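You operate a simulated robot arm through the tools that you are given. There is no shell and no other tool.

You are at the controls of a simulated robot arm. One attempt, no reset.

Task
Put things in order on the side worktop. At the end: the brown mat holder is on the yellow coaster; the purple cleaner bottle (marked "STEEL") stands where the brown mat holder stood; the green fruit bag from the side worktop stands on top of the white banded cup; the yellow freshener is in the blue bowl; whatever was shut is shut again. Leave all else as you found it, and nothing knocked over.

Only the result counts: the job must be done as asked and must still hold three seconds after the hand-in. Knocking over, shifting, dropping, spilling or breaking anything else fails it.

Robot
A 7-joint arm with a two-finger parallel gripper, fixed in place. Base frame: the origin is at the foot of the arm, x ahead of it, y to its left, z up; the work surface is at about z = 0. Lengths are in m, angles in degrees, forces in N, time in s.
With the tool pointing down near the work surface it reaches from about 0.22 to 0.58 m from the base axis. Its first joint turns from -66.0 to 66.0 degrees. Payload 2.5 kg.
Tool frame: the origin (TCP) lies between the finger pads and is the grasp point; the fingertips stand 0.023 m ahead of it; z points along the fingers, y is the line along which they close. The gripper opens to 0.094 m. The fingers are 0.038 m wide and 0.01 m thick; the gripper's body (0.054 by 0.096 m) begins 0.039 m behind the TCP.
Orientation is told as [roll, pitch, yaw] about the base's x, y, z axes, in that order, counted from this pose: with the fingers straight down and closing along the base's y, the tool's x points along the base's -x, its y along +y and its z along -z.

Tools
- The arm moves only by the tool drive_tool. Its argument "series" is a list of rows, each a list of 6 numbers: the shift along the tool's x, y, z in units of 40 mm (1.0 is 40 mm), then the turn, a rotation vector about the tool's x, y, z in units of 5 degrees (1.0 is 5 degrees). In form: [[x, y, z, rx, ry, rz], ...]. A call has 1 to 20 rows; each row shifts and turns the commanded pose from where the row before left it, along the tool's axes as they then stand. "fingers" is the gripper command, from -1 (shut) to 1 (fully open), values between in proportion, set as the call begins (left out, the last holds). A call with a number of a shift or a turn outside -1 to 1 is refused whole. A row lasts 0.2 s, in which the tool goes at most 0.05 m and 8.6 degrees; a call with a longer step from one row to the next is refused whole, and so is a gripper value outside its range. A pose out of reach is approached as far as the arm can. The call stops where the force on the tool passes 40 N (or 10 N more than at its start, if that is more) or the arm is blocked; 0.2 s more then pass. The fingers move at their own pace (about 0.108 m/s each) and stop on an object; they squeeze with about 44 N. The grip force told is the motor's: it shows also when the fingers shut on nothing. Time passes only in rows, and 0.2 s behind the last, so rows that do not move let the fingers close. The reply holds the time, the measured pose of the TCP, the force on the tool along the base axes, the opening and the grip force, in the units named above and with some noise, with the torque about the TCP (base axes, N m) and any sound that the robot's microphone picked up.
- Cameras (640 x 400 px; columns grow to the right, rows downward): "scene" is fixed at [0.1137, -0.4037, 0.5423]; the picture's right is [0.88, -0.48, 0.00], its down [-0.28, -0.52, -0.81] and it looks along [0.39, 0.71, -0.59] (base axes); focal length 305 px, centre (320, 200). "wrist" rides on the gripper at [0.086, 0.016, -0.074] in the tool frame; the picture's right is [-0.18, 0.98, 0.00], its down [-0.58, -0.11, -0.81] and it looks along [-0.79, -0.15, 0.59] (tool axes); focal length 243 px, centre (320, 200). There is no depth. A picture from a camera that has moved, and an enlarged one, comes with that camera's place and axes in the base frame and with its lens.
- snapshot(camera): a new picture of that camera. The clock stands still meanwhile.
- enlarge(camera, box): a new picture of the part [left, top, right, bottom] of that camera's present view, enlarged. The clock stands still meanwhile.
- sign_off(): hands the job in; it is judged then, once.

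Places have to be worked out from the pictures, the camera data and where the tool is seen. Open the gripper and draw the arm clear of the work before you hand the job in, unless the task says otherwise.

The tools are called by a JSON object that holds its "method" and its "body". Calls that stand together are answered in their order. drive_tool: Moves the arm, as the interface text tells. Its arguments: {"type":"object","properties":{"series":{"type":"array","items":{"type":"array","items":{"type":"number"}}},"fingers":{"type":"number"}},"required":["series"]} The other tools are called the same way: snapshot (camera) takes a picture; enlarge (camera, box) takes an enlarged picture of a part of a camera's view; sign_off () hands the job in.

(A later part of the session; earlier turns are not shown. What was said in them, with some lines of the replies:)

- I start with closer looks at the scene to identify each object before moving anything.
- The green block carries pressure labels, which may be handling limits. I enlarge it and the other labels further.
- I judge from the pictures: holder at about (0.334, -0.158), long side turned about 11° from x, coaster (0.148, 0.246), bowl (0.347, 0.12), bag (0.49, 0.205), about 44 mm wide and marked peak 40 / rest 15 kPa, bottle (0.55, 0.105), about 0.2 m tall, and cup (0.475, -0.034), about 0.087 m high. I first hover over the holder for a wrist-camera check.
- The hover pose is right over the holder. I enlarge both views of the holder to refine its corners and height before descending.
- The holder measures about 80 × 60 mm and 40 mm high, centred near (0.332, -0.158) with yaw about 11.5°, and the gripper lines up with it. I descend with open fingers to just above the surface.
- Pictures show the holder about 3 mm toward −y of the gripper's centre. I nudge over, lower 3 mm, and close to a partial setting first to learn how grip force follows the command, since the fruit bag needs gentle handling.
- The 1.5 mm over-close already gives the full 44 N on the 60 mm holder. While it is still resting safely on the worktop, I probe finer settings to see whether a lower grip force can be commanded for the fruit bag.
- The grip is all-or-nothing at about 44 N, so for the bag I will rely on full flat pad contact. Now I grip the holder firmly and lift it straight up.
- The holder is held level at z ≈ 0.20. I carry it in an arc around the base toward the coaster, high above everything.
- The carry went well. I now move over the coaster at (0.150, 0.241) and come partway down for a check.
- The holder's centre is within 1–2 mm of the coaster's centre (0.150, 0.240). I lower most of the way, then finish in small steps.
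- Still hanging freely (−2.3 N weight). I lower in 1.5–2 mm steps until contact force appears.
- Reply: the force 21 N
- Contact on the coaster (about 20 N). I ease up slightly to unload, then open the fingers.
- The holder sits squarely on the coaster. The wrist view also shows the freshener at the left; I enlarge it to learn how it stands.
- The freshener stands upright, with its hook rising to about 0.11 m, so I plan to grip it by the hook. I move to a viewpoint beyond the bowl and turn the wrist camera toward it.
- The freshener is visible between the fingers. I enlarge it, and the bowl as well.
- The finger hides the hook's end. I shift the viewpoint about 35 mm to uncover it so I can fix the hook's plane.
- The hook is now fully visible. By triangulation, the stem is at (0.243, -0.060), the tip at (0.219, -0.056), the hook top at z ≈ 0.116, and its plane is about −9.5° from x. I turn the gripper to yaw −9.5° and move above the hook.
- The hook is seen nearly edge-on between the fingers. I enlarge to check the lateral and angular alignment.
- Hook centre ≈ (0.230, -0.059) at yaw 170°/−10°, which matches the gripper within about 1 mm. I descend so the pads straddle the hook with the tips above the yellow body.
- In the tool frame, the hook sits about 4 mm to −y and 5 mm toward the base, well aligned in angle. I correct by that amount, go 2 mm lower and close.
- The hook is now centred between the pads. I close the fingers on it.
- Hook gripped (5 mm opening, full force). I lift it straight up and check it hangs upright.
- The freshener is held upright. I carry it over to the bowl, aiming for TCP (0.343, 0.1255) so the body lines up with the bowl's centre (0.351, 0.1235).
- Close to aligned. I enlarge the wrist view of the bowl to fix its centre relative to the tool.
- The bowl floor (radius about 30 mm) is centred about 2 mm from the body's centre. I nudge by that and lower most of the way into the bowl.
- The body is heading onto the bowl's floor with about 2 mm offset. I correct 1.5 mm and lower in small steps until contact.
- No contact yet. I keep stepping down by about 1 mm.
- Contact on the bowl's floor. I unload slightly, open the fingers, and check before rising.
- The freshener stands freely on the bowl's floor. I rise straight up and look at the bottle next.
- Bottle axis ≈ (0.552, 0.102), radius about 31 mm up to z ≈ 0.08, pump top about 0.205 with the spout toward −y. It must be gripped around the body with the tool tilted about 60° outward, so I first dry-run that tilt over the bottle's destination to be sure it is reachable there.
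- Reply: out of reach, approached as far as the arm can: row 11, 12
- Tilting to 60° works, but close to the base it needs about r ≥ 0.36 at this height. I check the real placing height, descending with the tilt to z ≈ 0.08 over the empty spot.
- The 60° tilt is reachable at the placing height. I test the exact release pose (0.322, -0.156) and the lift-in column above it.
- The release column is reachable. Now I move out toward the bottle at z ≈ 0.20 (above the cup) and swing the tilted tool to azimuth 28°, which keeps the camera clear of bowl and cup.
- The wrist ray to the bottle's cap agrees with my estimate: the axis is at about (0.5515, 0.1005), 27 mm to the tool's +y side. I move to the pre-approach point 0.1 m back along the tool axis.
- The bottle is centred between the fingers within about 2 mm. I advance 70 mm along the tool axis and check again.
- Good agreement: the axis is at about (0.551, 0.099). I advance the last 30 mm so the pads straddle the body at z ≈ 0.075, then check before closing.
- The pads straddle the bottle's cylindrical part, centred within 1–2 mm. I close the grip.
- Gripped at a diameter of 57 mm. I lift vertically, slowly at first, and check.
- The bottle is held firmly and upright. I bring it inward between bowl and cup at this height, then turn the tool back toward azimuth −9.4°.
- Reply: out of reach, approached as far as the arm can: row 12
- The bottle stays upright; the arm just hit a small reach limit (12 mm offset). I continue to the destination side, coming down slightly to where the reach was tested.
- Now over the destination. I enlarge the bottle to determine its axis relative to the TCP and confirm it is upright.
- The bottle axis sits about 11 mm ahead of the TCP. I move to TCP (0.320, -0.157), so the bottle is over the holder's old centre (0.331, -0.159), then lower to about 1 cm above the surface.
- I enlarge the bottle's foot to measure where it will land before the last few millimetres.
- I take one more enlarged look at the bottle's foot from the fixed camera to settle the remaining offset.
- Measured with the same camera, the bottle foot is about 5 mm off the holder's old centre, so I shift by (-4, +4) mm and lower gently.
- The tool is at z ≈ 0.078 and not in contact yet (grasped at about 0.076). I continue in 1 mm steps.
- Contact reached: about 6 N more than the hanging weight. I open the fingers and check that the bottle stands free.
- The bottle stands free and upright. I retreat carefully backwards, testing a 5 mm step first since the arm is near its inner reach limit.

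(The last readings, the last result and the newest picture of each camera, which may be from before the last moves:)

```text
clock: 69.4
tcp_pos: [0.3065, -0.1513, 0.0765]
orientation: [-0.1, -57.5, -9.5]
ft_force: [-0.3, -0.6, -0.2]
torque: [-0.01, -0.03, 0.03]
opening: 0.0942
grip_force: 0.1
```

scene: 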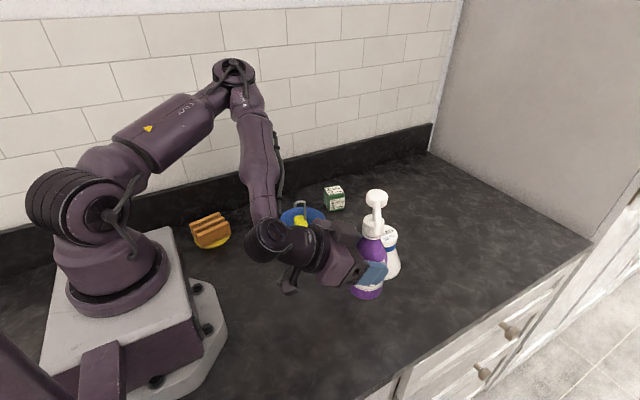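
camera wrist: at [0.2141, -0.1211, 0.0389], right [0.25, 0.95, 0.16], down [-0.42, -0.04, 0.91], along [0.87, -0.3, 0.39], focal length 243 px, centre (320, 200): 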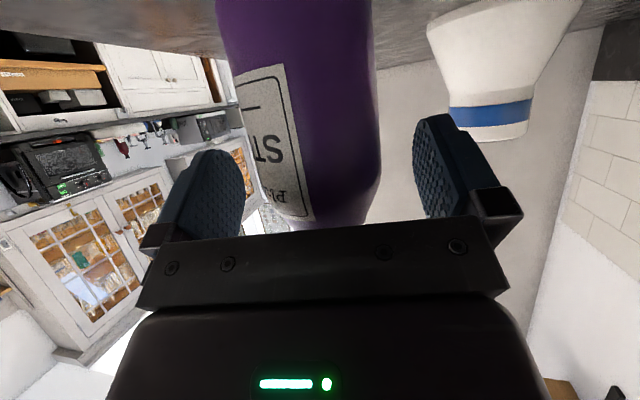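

No reach problem so far. I keep backing out while gradually bringing the tool upright, 8 mm per 5°.

{"method": "drive_tool", "body": {"series": [[0.107, 0, -0.169, 0, 0.9, 0], [0.122, 0, -0.159, 0, 0.9, 0], [0.134, 0, -0.149, 0, 0.9, 0], [0, 0, 0, 0, 0, 0]]}}

{"method": "enlarge", "body": {"camera": "scene", "box": [270, 220, 430, 350]}}

{"method": "snapshot", "body": {"camera": "wrist"}}

```text
clock: 70.4
tcp_pos: [0.2833, -0.1483, 0.0758]
orientation: [0.0, -43.9, -9.3]
ft_force: [1.1, -0.5, -0.4]
torque: [0.01, 0.0, 0.01]
opening: 0.094
grip_force: 0.0
```

```text
3.08 times, centred on (350, 285) of scene
camera zoom: at [0.1137, -0.4036, 0.5423], right [0.88, -0.48, 0.0], down [-0.28, -0.52, -0.81], along [0.39, 0.71, -0.59], focal length 940 px, centre (228, -62)
```

zoom: 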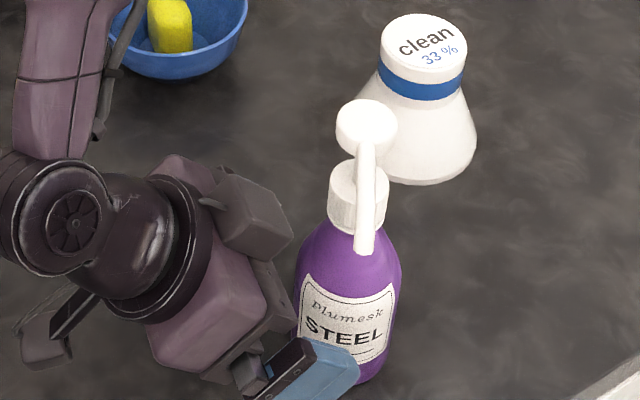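

```text
taken
camera wrist: at [0.1742, -0.1145, 0.0705], right [0.29, 0.95, 0.13], down [-0.16, -0.08, 0.98], along [0.94, -0.31, 0.12], focal length 243 px, centre (320, 200)
```

wrist: 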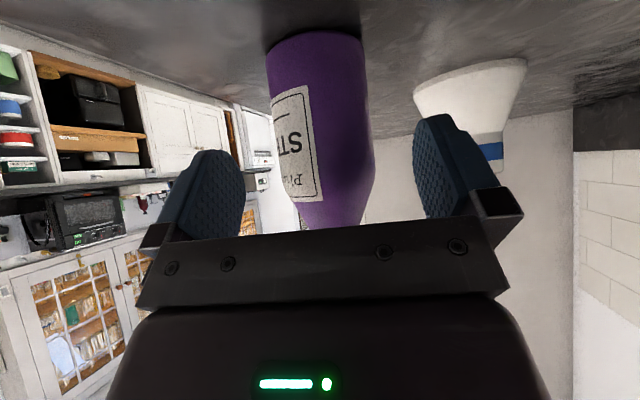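

Clear so far. I continue backing out another 24 mm while reducing the tilt further.

{"method": "drive_tool", "body": {"series": [[0.144, 0, -0.139, 0, 0.9, 0], [0.154, 0, -0.127, 0, 0.9, 0], [0.164, 0, -0.115, 0, 0.9, 0], [0, 0, 0, 0, 0, 0]]}}

{"method": "enlarge", "body": {"camera": "scene", "box": [270, 220, 430, 350]}}

```text
clock: 71.4
tcp_pos: [0.2611, -0.1443, 0.0772]
orientation: [0.0, -30.5, -9.5]
ft_force: [0.0, 0.9, -0.2]
torque: [-0.01, -0.01, 0.0]
opening: 0.0939
grip_force: 0.1
```

```text
3.08 times, centred on (350, 285) of scene
camera zoom: at [0.1137, -0.4036, 0.5423], right [0.88, -0.48, 0.0], down [-0.28, -0.52, -0.81], along [0.39, 0.71, -0.59], focal length 940 px, centre (228, -62)
```

zoom: 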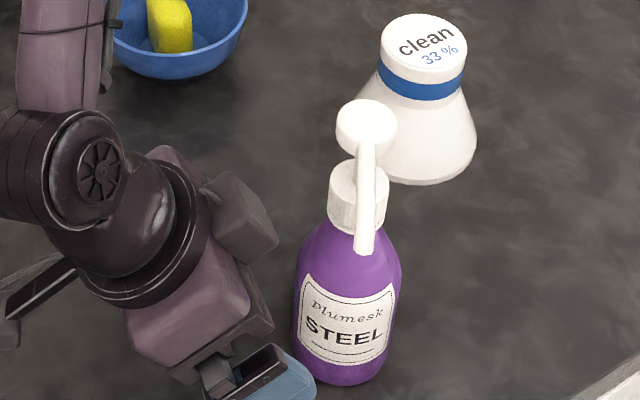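

Well clear of the bottle now. I back off a little more, rise, move sideways away from the bottle, and bring the tool upright.

{"method": "drive_tool", "body": {"series": [[0.172, 0, -0.1, 0, 0.9, 0], [0.18, 0, -0.088, 0, 0.9, 0], [-0.3, 0.3, -0.77, 0, 0, 0], [-0.3, 0.5, -0.77, 0, 0, 0], [-0.3, 0.5, -0.77, 0, 0, 0], [-0.2, 0.5, -0.5, 0, 0, 0], [0, 0, 0, 0, 0.86, 0], [0, 0, 0, 0, 0.86, 0], [0, 0, 0, 0, 0.86, 0], [0, 0, 0, 0, 0.86, 0], [0, 0, 0, 0, 0.86, 0], [0, 0, 0, 0, 0, 0]]}}

{"method": "snapshot", "body": {"camera": "scene"}}

```text
clock: 74.0
tcp_pos: [0.2703, -0.0771, 0.1964]
orientation: [0.1, 0.2, -9.5]
ft_force: [-0.2, 0.4, 0.6]
torque: [0.0, -0.01, 0.01]
opening: 0.0939
grip_force: 0.1
out of reach, approached as far as the arm can: row 4, 5
```

```text
taken
```

scene: 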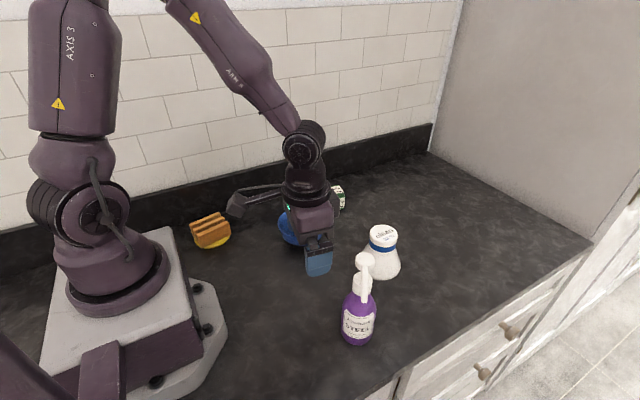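

The bottle stands at the holder's old place, and the arm is upright and clear. Now I move high over the bowl toward the fruit bag for a wrist-camera look.

{"method": "drive_tool", "body": {"series": [[0, 0, -0.7, 0, 0, 0], [-0.284, 0.828, 0, 0, 0, 0], [-0.284, 0.828, 0, 0, 0, 0], [-0.284, 0.828, 0, 0, 0, 0], [-0.284, 0.828, 0, 0, 0, 0], [-0.284, 0.828, 0, 0, 0, 0], [-0.284, 0.828, 0, 0, 0, 0], [-0.284, 0.828, 0, 0, 0, 0], [-0.284, 0.828, 0, 0, 0, 0], [-0.284, 0.828, 0, 0, 0, 0], [0, 0, 0, 0, 0, 0]]}}

{"method": "snapshot", "body": {"camera": "wrist"}}

{"method": "snapshot", "body": {"camera": "scene"}}

```text
clock: 76.4
tcp_pos: [0.4177, 0.2018, 0.2268]
orientation: [-0.1, -0.1, -9.4]
ft_force: [0.4, -0.1, 0.6]
torque: [0.02, 0.0, 0.01]
opening: 0.0938
grip_force: 0.1
```

```text
taken
camera wrist: at [0.3362, 0.2308, 0.3013], right [0.34, 0.94, 0.0], down [0.56, -0.2, 0.81], along [0.76, -0.28, -0.59], focal length 243 px, centre (320, 200)
```

wrist: 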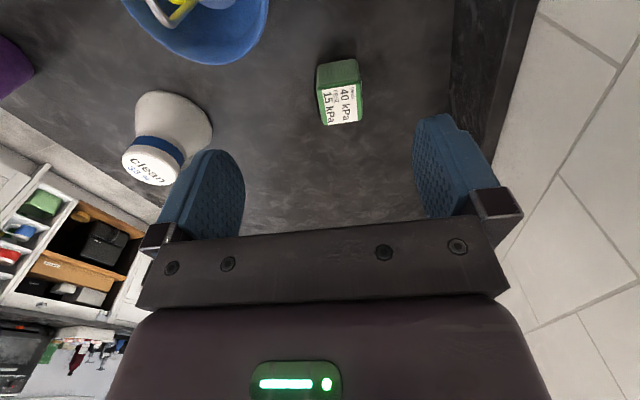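

```text
taken
```

scene: 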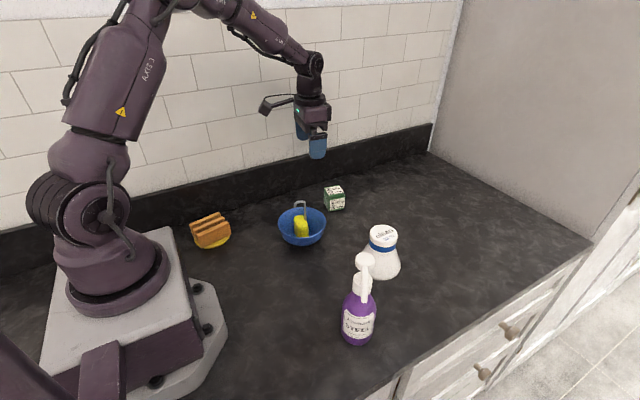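

I enlarge the bag in the wrist view to get its pose, and the cup top for the target.

{"method": "enlarge", "body": {"camera": "wrist", "box": [295, 45, 385, 140]}}

{"method": "enlarge", "body": {"camera": "wrist", "box": [110, 80, 230, 200]}}

{"method": "enlarge", "body": {"camera": "scene", "box": [350, 220, 410, 285]}}

```text
4.21 times, centred on (340, 92) of wrist
camera zoom: at [0.3362, 0.2308, 0.3013], right [0.34, 0.94, 0.0], down [0.56, -0.2, 0.81], along [0.76, -0.28, -0.59], focal length 1022 px, centre (236, 653)
```

zoom: 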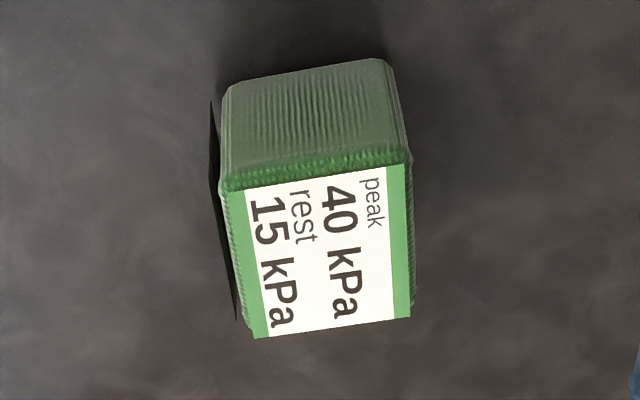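

```text
3.33 times, centred on (170, 140) of wrist
camera zoom: at [0.3362, 0.2308, 0.3013], right [0.34, 0.94, 0.0], down [0.56, -0.2, 0.81], along [0.76, -0.28, -0.59], focal length 809 px, centre (820, 400)
```

zoom: 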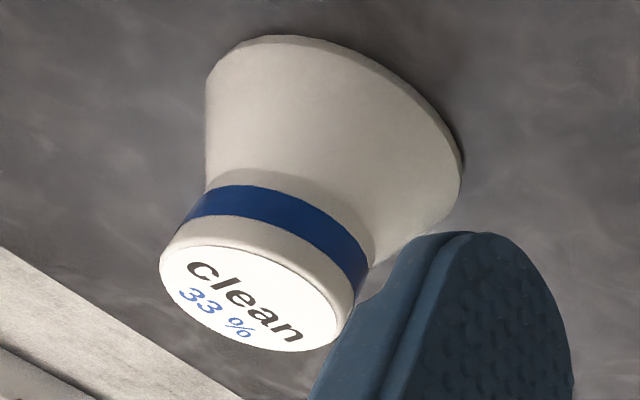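

```text
6.15 times, centred on (380, 252) of scene
camera zoom: at [0.1137, -0.4036, 0.5423], right [0.88, -0.48, 0.0], down [-0.28, -0.52, -0.81], along [0.39, 0.71, -0.59], focal length 1879 px, centre (-49, -123)
```

zoom: 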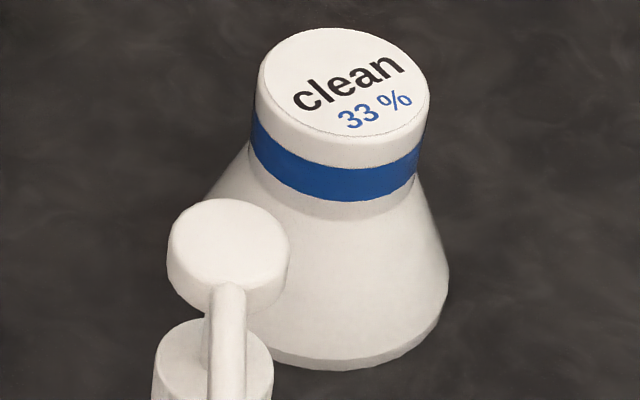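

By two-camera triangulation: bag centre (0.4925, 0.200), yaw about −11°, 45 mm square, about 55 mm tall; cup top centre (0.471, -0.0385) at z ≈ 0.095, about 58 mm wide. I align over the bag and come partway down with open fingers.

{"method": "drive_tool", "body": {"series": [[-0.92, 0.14, 0, 0, 0, 0.16], [-0.92, 0.14, 0, 0, 0, 0.16], [0, 0, 0.8, 0, 0, 0], [0, 0, 0.8, 0, 0, 0], [0, 0, 0.8, 0, 0, 0], [0, 0, 0.5, 0, 0, 0], [0, 0, 0, 0, 0, 0]], "fingers": 1}}

{"method": "snapshot", "body": {"camera": "wrist"}}

{"method": "enlarge", "body": {"camera": "scene", "box": [290, 110, 390, 230]}}

```text
clock: 78.0
tcp_pos: [0.4935, 0.1986, 0.1093]
orientation: [0.0, 0.0, -11.0]
ft_force: [-0.3, -0.3, 0.0]
torque: [-0.01, 0.05, 0.0]
opening: 0.094
grip_force: 0.1
```

```text
taken
camera wrist: at [0.4123, 0.231, 0.1839], right [0.37, 0.93, 0.0], down [0.55, -0.22, 0.81], along [0.75, -0.3, -0.59], focal length 243 px, centre (320, 200)
```

wrist: 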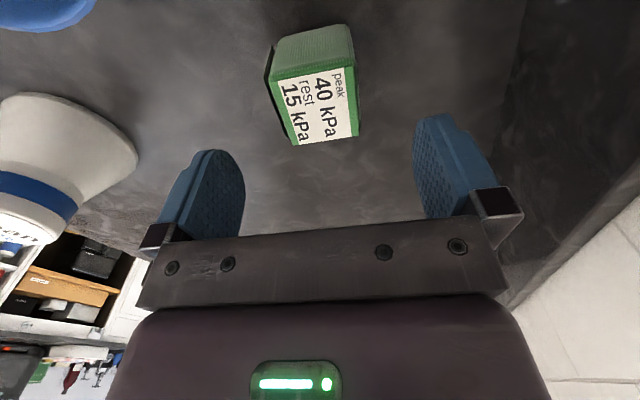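

```text
3.33 times, centred on (340, 170) of scene
camera zoom: at [0.1137, -0.4037, 0.5423], right [0.88, -0.48, 0.0], down [-0.28, -0.52, -0.81], along [0.39, 0.71, -0.59], focal length 1018 px, centre (253, 300)
```

zoom: 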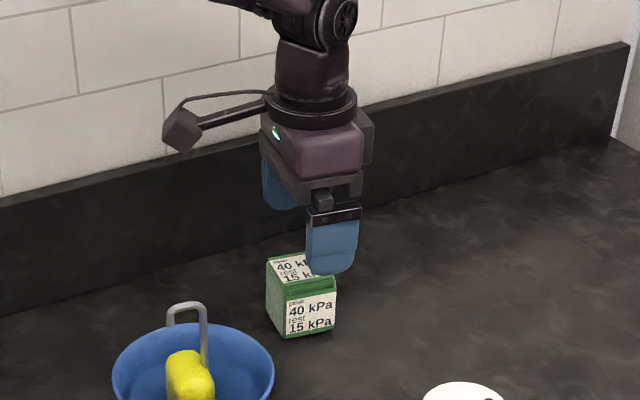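

I enlarge the wrist view to measure the bag in the tool frame before the final descent.

{"method": "enlarge", "body": {"camera": "wrist", "box": [240, 10, 390, 160]}}

```text
2.67 times, centred on (315, 85) of wrist
camera zoom: at [0.4123, 0.231, 0.1839], right [0.37, 0.93, 0.0], down [0.55, -0.22, 0.81], along [0.75, -0.3, -0.59], focal length 647 px, centre (333, 507)
```

zoom: 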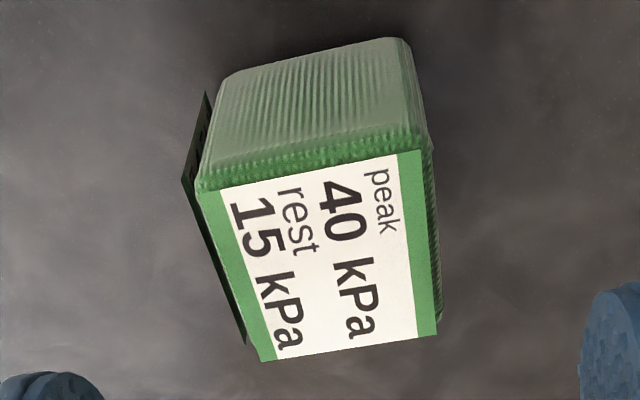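

The bag is centred in the gripper (within about 1.5 mm) and aligned to about 1°. I descend so the pads cover nearly the full height of its faces.

{"method": "drive_tool", "body": {"series": [[0.04, -0.01, 0.8, 0, 0, 0], [0, 0, 0.7, 0, 0, 0], [0, 0, 0.4, 0, 0, 0], [0, 0, 0.14, 0, 0, 0], [0, 0, 0, 0, 0, 0]]}}

{"method": "snapshot", "body": {"camera": "wrist"}}

{"method": "enlarge", "body": {"camera": "scene", "box": [290, 130, 390, 230]}}

```text
clock: 79.2
tcp_pos: [0.4934, 0.199, 0.0272]
orientation: [0.1, 0.1, -11.0]
ft_force: [0.3, 1.0, 0.8]
torque: [0.01, 0.0, 0.0]
opening: 0.0939
grip_force: 0.0
```

```text
taken
camera wrist: at [0.4114, 0.2309, 0.1024], right [0.37, 0.93, 0.0], down [0.55, -0.22, 0.81], along [0.75, -0.3, -0.59], focal length 243 px, centre (320, 200)
```

wrist: 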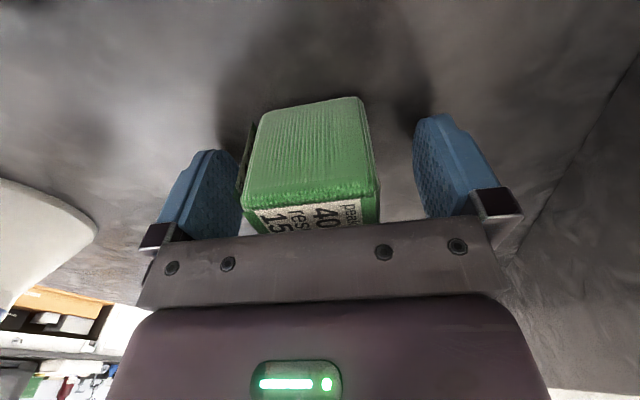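

```text
4.00 times, centred on (340, 180) of scene
camera zoom: at [0.1137, -0.4037, 0.5423], right [0.88, -0.48, 0.0], down [-0.28, -0.52, -0.81], along [0.39, 0.71, -0.59], focal length 1221 px, centre (240, 280)
```

zoom: 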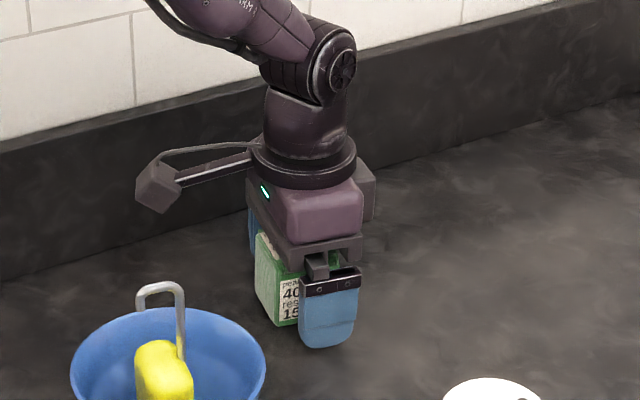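

The bag is centred with its faces within the pads. I close in two stages: first to just short of contact, so the final contact is gentle.

{"method": "drive_tool", "body": {"series": [[0, 0, 0, 0, 0, 0], [0, 0, 0, 0, 0, 0]], "fingers": 0.03}}

{"method": "enlarge", "body": {"camera": "wrist", "box": [180, 80, 460, 260]}}

```text
clock: 79.8
tcp_pos: [0.4933, 0.1995, 0.0268]
orientation: [0.0, 0.0, -10.9]
ft_force: [0.4, 0.3, 0.5]
torque: [0.01, 0.02, -0.04]
opening: 0.0497
grip_force: 44.1
```

```text
2.22 times, centred on (320, 170) of wrist
camera zoom: at [0.4114, 0.2309, 0.1026], right [0.37, 0.93, 0.0], down [0.55, -0.22, 0.81], along [0.75, -0.3, -0.59], focal length 539 px, centre (320, 267)
```

zoom: 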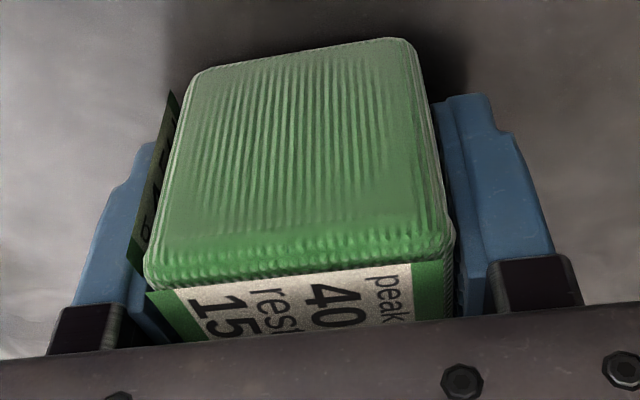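

Already in full contact at 49.7 mm opening (label thickness included) with 44 N spread over the whole pad. I lift straight away and bring it across.

{"method": "drive_tool", "body": {"series": [[0, 0, -0.2, 0, 0, 0], [0, 0, -0.6, 0, 0, 0], [0, 0, -0.9, 0, 0, 0], [0, 0, -0.9, 0, 0, 0], [0, 0, -0.9, 0, 0, 0], [0, 0, -0.5, 0, 0, 0], [-0.1, -0.99, 0, 0, 0, 0], [-0.1, -0.99, 0, 0, 0, 0], [-0.1, -0.99, 0, 0, 0, 0], [-0.1, -0.99, 0, 0, 0, 0], [-0.1, -0.99, 0, 0, 0, 0], [-0.1, -0.99, 0, 0, 0, 0], [0, 0, 0, 0, 0, 0]]}}

{"method": "snapshot", "body": {"camera": "scene"}}

{"method": "snapshot", "body": {"camera": "wrist"}}

```text
clock: 82.6
tcp_pos: [0.4673, -0.0404, 0.1862]
orientation: [0.0, 0.0, -11.0]
ft_force: [0.5, 0.0, -0.3]
torque: [0.02, 0.01, -0.01]
opening: 0.0496
grip_force: 44.0
```

```text
taken
```

scene: 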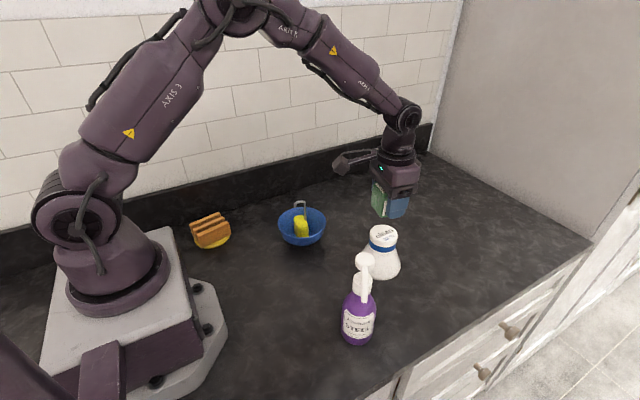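

```text
taken
camera wrist: at [0.3861, -0.0076, 0.2621], right [0.37, 0.93, 0.0], down [0.55, -0.22, 0.81], along [0.75, -0.3, -0.59], focal length 243 px, centre (320, 200)
```

wrist: 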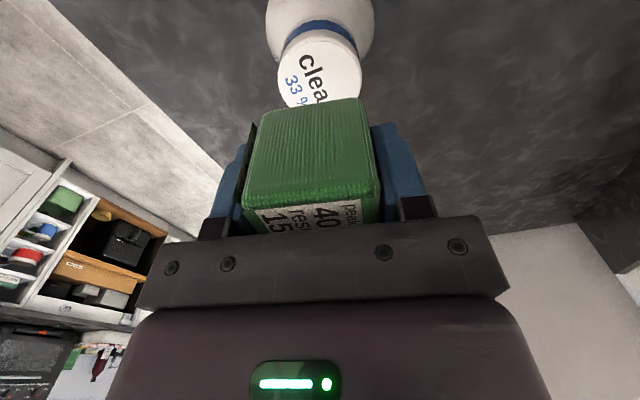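

The bag is held level above the cup. I enlarge to measure the cup's top in the tool frame.

{"method": "enlarge", "body": {"camera": "wrist", "box": [240, 0, 400, 130]}}

{"method": "enlarge", "body": {"camera": "scene", "box": [345, 160, 435, 290]}}

```text
3.08 times, centred on (320, 65) of wrist
camera zoom: at [0.3861, -0.0076, 0.2621], right [0.37, 0.93, 0.0], down [0.55, -0.22, 0.81], along [0.75, -0.3, -0.59], focal length 746 px, centre (320, 615)
```

zoom: 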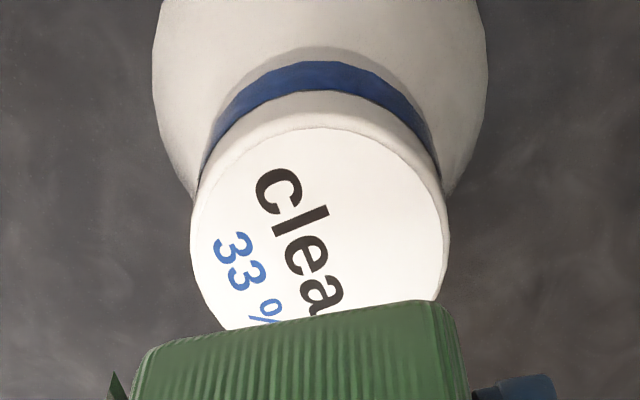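

```text
3.08 times, centred on (390, 225) of scene
camera zoom: at [0.1137, -0.4037, 0.5423], right [0.88, -0.48, 0.0], down [-0.28, -0.52, -0.81], along [0.39, 0.71, -0.59], focal length 940 px, centre (105, 123)
```

zoom: 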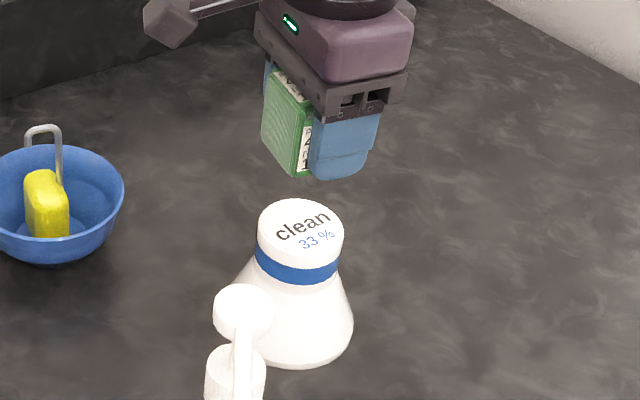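

The cup centre is about 4 mm outward of the TCP in the tool frame. I correct by that and lower to about 8 mm above the cup.

{"method": "drive_tool", "body": {"series": [[-0.11, -0.03, 0.4, 0, 0, 0], [0, 0, 0.5, 0, 0, 0], [0, 0, 0.4, 0, 0, 0], [0, 0, 0.1, 0, 0, 0], [0, 0, 0, 0, 0, 0]]}}

{"method": "enlarge", "body": {"camera": "scene", "box": [345, 180, 425, 290]}}

{"method": "enlarge", "body": {"camera": "wrist", "box": [200, 40, 440, 240]}}

```text
clock: 83.8
tcp_pos: [0.4739, -0.0417, 0.1321]
orientation: [0.1, -0.1, -11.1]
ft_force: [0.1, 0.5, -1.4]
torque: [-0.01, 0.01, -0.01]
opening: 0.0496
grip_force: 44.2
```

```text
3.64 times, centred on (385, 235) of scene
camera zoom: at [0.1137, -0.4037, 0.5423], right [0.88, -0.48, 0.0], down [-0.28, -0.52, -0.81], along [0.39, 0.71, -0.59], focal length 1110 px, centre (84, 73)
```

zoom: 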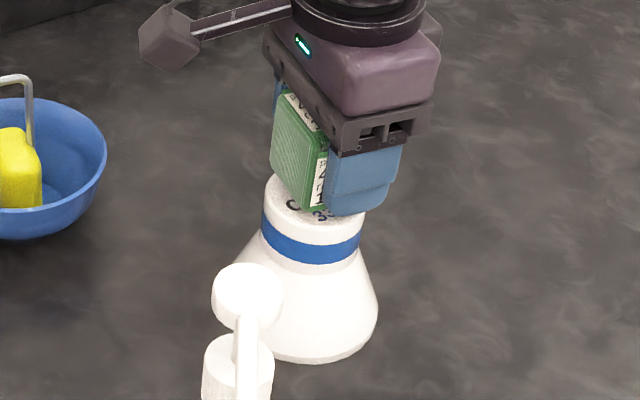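

```text
2.00 times, centred on (320, 140) of wrist
camera zoom: at [0.3919, -0.0101, 0.2068], right [0.37, 0.93, 0.0], down [0.55, -0.22, 0.81], along [0.75, -0.3, -0.59], focal length 485 px, centre (320, 320)
```

zoom: 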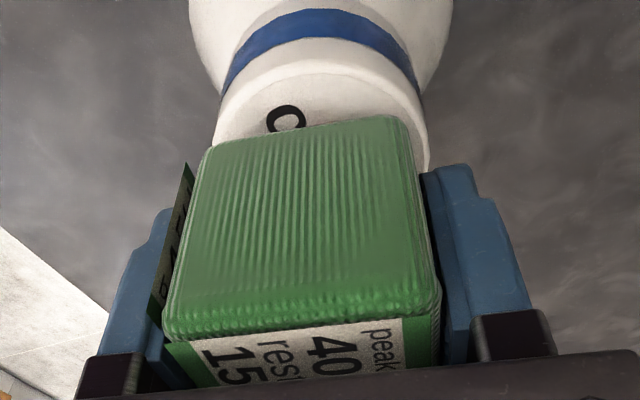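

I enlarge the fixed camera's view to double-check the bag's corner against the cup's top disc.

{"method": "enlarge", "body": {"camera": "scene", "box": [360, 200, 405, 250]}}

```text
8.00 times, centred on (382, 225) of scene
camera zoom: at [0.1137, -0.4037, 0.5423], right [0.88, -0.48, 0.0], down [-0.28, -0.52, -0.81], along [0.39, 0.71, -0.59], focal length 2443 px, centre (-180, 0)
```

zoom: 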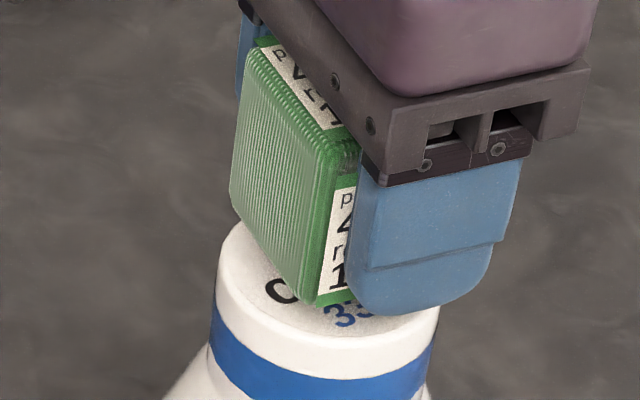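

Both views agree: the bag is only about 2 mm outward of the cup's centre. I make that small correction and lower in small steps until contact.

{"method": "drive_tool", "body": {"series": [[0.05, -0.02, 0.08, 0, 0, 0], [0, 0, 0.06, 0, 0, 0], [0, 0, 0, 0, 0, 0]]}}

{"method": "drive_tool", "body": {"series": [[0, 0, 0.03, 0, 0, 0], [0, 0, 0, 0, 0, 0]]}}

{"method": "drive_tool", "body": {"series": [[0, 0, 0.02, 0, 0, 0], [0, 0, 0, 0, 0, 0]]}}

```text
clock: 84.6
tcp_pos: [0.4723, -0.042, 0.1275]
orientation: [0.0, 0.0, -11.0]
ft_force: [-0.6, 0.1, -1.1]
torque: [0.01, -0.02, 0.04]
opening: 0.0498
grip_force: 43.5
```

```text
clock: 85.2
tcp_pos: [0.4721, -0.0415, 0.1246]
orientation: [0.1, -0.1, -11.1]
ft_force: [-0.4, 0.2, -0.8]
torque: [-0.02, -0.01, -0.03]
opening: 0.0495
grip_force: 43.1
```

```text
clock: 85.8
tcp_pos: [0.4721, -0.0411, 0.1242]
orientation: [0.0, 0.1, -11.0]
ft_force: [-0.2, -0.6, -0.8]
torque: [-0.02, -0.02, -0.01]
opening: 0.0495
grip_force: 43.9
```

No contact yet at z ≈ 0.124. I continue with steps under 1 mm.

{"method": "drive_tool", "body": {"series": [[0, 0, 0.02, 0, 0, 0], [0, 0, 0, 0, 0, 0]]}}

{"method": "drive_tool", "body": {"series": [[0, 0, 0.02, 0, 0, 0], [0, 0, 0, 0, 0, 0]]}}

{"method": "enlarge", "body": {"camera": "scene", "box": [360, 200, 405, 250]}}

```text
clock: 86.4
tcp_pos: [0.4721, -0.0418, 0.1242]
orientation: [0.0, 0.1, -11.1]
ft_force: [-0.2, 0.5, -1.1]
torque: [0.03, -0.01, -0.01]
opening: 0.0496
grip_force: 44.1
```

```text
clock: 87.0
tcp_pos: [0.4734, -0.0412, 0.1232]
orientation: [0.0, -0.1, -11.2]
ft_force: [-0.9, -0.7, 2.1]
torque: [0.01, 0.03, -0.05]
opening: 0.0495
grip_force: 44.1
```

```text
8.00 times, centred on (382, 225) of scene
camera zoom: at [0.1137, -0.4037, 0.5423], right [0.88, -0.48, 0.0], down [-0.28, -0.52, -0.81], along [0.39, 0.71, -0.59], focal length 2443 px, centre (-180, 0)
```

zoom: 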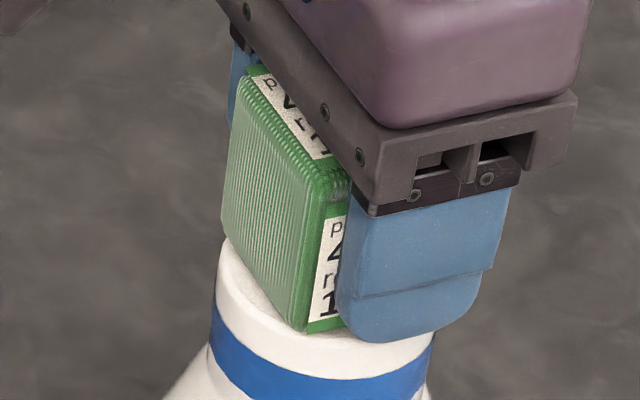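

Gentle contact (about 3 N) and the bag sits flat on the cup. I release with a moderate opening, then check.

{"method": "drive_tool", "body": {"series": [[0, 0, 0, 0, 0, 0], [0, 0, 0, 0, 0, 0]], "fingers": 0.6}}

{"method": "enlarge", "body": {"camera": "scene", "box": [345, 180, 425, 290]}}

{"method": "enlarge", "body": {"camera": "wrist", "box": [200, 40, 440, 240]}}

```text
clock: 87.6
tcp_pos: [0.4719, -0.0416, 0.1233]
orientation: [0.1, 0.0, -11.0]
ft_force: [0.3, 0.6, -0.6]
torque: [-0.01, -0.01, -0.02]
opening: 0.0755
grip_force: 0.1
```

```text
3.64 times, centred on (385, 235) of scene
camera zoom: at [0.1137, -0.4037, 0.5423], right [0.88, -0.48, 0.0], down [-0.28, -0.52, -0.81], along [0.39, 0.71, -0.59], focal length 1110 px, centre (84, 73)
```

zoom: 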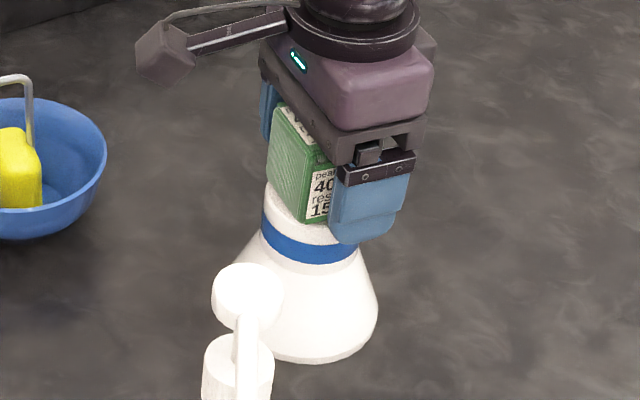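

```text
2.00 times, centred on (320, 140) of wrist
camera zoom: at [0.3905, -0.0097, 0.1974], right [0.37, 0.93, 0.0], down [0.55, -0.22, 0.81], along [0.75, -0.3, -0.59], focal length 485 px, centre (320, 320)
```

zoom: 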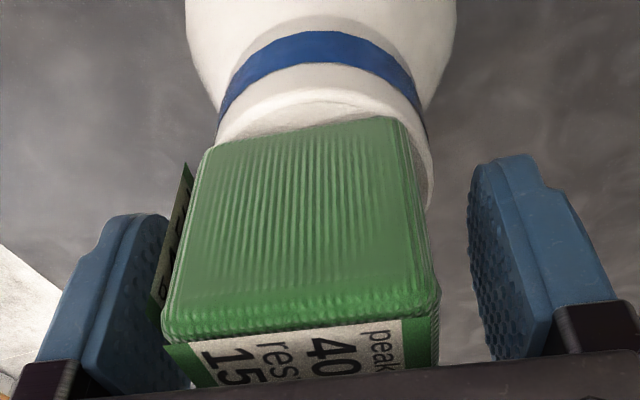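

The bag stands on the cup, centred within about 2 mm, with clear gaps to both fingers. I rise straight up and draw the arm back.

{"method": "drive_tool", "body": {"series": [[0, 0, -0.2, 0, 0, 0], [0, 0, -0.5, 0, 0, 0], [0, 0, -0.8, 0, 0, 0], [0, 0, -0.9, 0, 0, 0], [0, 0, -0.9, 0, 0, 0], [0, 0, -0.6, 0, 0, 0], [0, 0, 0, 0, 0, 0]]}}

{"method": "snapshot", "body": {"camera": "scene"}}

{"method": "snapshot", "body": {"camera": "wrist"}}

```text
clock: 89.2
tcp_pos: [0.4719, -0.0415, 0.2805]
orientation: [0.0, 0.1, -11.1]
ft_force: [-0.9, -1.1, -0.3]
torque: [0.01, 0.03, -0.02]
opening: 0.0753
grip_force: 0.1
```

```text
taken
```

scene: 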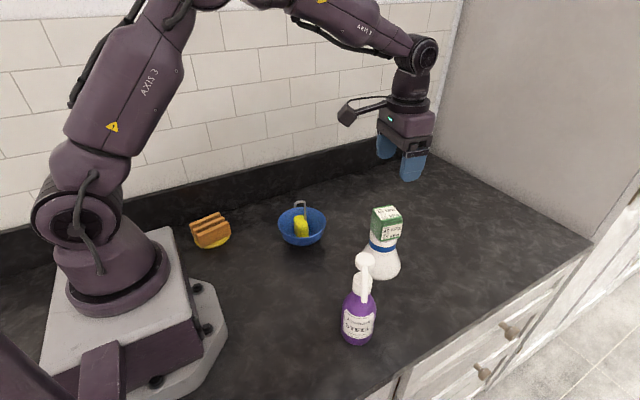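

```text
taken
camera wrist: at [0.3904, -0.0105, 0.3546], right [0.37, 0.93, 0.0], down [0.55, -0.22, 0.81], along [0.75, -0.3, -0.59], focal length 243 px, centre (320, 200)
```

wrist: 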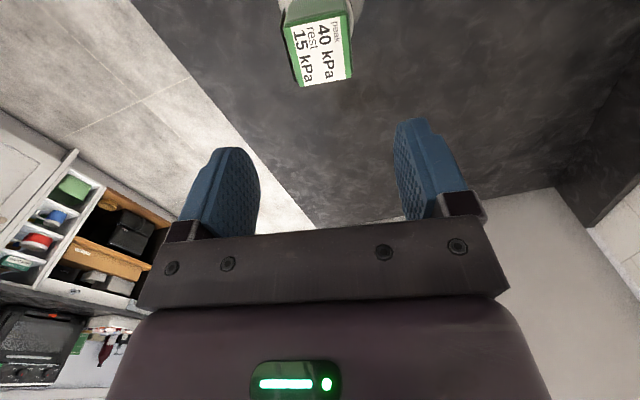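

All objects appear in place. I draw the arm back to about its starting pose and inspect each item closely.

{"method": "drive_tool", "body": {"series": [[0.676, 0.072, -0.2, 0, 0, 0], [0.676, 0.072, -0.2, 0, 0, 0], [0.676, 0.072, -0.2, 0, 0, 0], [0.676, 0.072, -0.2, 0, 0, 0], [0.676, 0.072, -0.2, 0, 0, 0], [0, 0, 0, 0, 0, 0]], "fingers": 1}}

{"method": "enlarge", "body": {"camera": "scene", "box": [325, 245, 395, 355]}}

{"method": "enlarge", "body": {"camera": "scene", "box": [350, 195, 415, 285]}}

{"method": "enlarge", "body": {"camera": "scene", "box": [180, 190, 340, 260]}}

{"method": "snapshot", "body": {"camera": "scene"}}

```text
clock: 90.6
tcp_pos: [0.343, -0.0044, 0.3179]
orientation: [0.0, 0.0, -11.0]
ft_force: [-1.1, 0.3, 0.2]
torque: [-0.01, 0.02, 0.0]
opening: 0.094
grip_force: 0.0
```

```text
3.64 times, centred on (360, 300) of scene
camera zoom: at [0.1137, -0.4036, 0.5423], right [0.88, -0.48, 0.0], down [-0.28, -0.52, -0.81], along [0.39, 0.71, -0.59], focal length 1110 px, centre (174, -164)
```

zoom: 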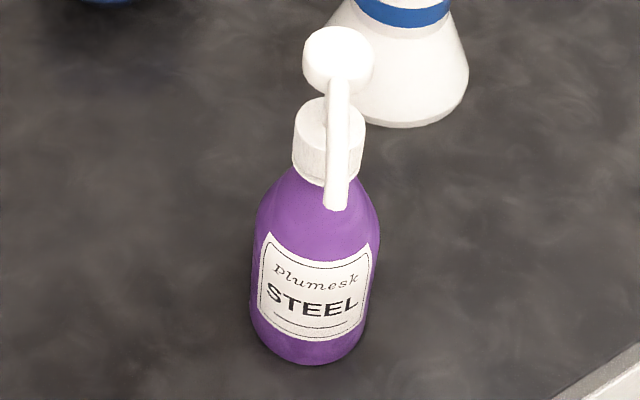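

```text
4.44 times, centred on (382, 240) of scene
camera zoom: at [0.1137, -0.4036, 0.5423], right [0.88, -0.48, 0.0], down [-0.28, -0.52, -0.81], along [0.39, 0.71, -0.59], focal length 1357 px, centre (42, 22)
```

zoom: 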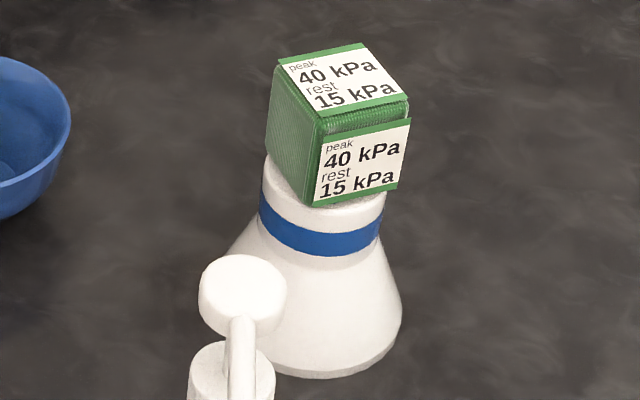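

```text
4.00 times, centred on (260, 225) of scene
camera zoom: at [0.1137, -0.4036, 0.5423], right [0.88, -0.48, 0.0], down [-0.28, -0.52, -0.81], along [0.39, 0.71, -0.59], focal length 1221 px, centre (560, 100)
```

zoom: 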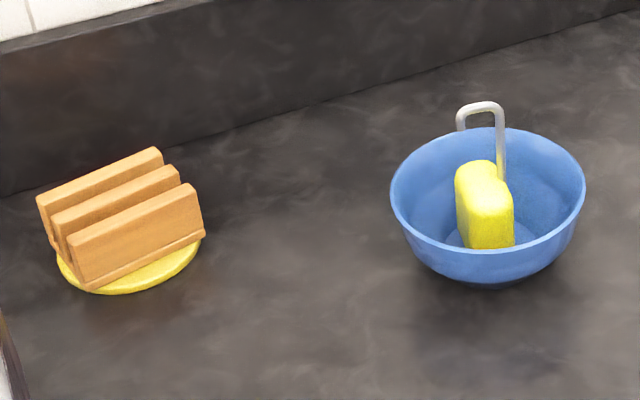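

```text
taken
```

scene: 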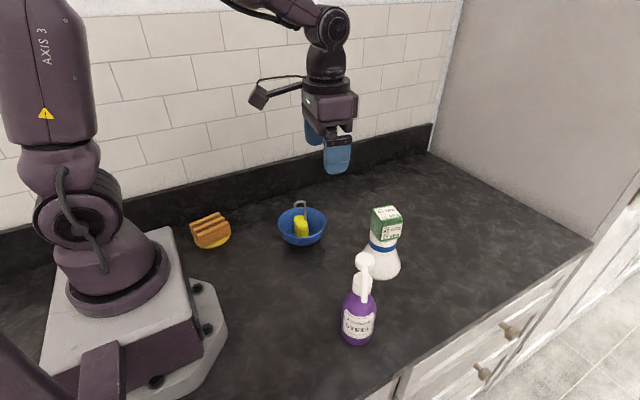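

Final check: the holder is on the coaster, and the bottle stands upright within about 3 mm of the holder's old centre. The bag stands level on the cup, and the freshener stands in the bowl. Bowl, cup and coaster have not shifted, I opened nothing that was shut, and the gripper is open with the arm clear, so I hand the job in.

{"method": "sign_off", "body": {}}

```text
The job is handed in.
```

I handed the job in with all four items where you asked. I checked them in the pictures just before handing in, and no result has come back.

- **Brown mat holder:** it sits squarely on the yellow coaster, within about 2 mm of its centre.
- **Purple "STEEL" bottle:** it stands upright, about 3 mm from where the centre of the holder used to be.
- **Green fruit bag:** it stands flat on top of the white banded cup, within about 2 mm of centre.
- **Yellow freshener:** it stands in the blue bowl with its hook up.

The bowl, cup and coaster did not shift, and nothing was knocked over. I didn't open anything that was shut.

The bag is labelled "peak 40 kPa, rest 15 kPa". The gripper only grips at about 44 N, so I held the bag by its full faces, which I estimate at 26 kPa. That is below the peak limit. If the 15 kPa limit also applies to the roughly 8 seconds it was gripped, it was exceeded. I took it to mean the pressure the bag stands under once placed.
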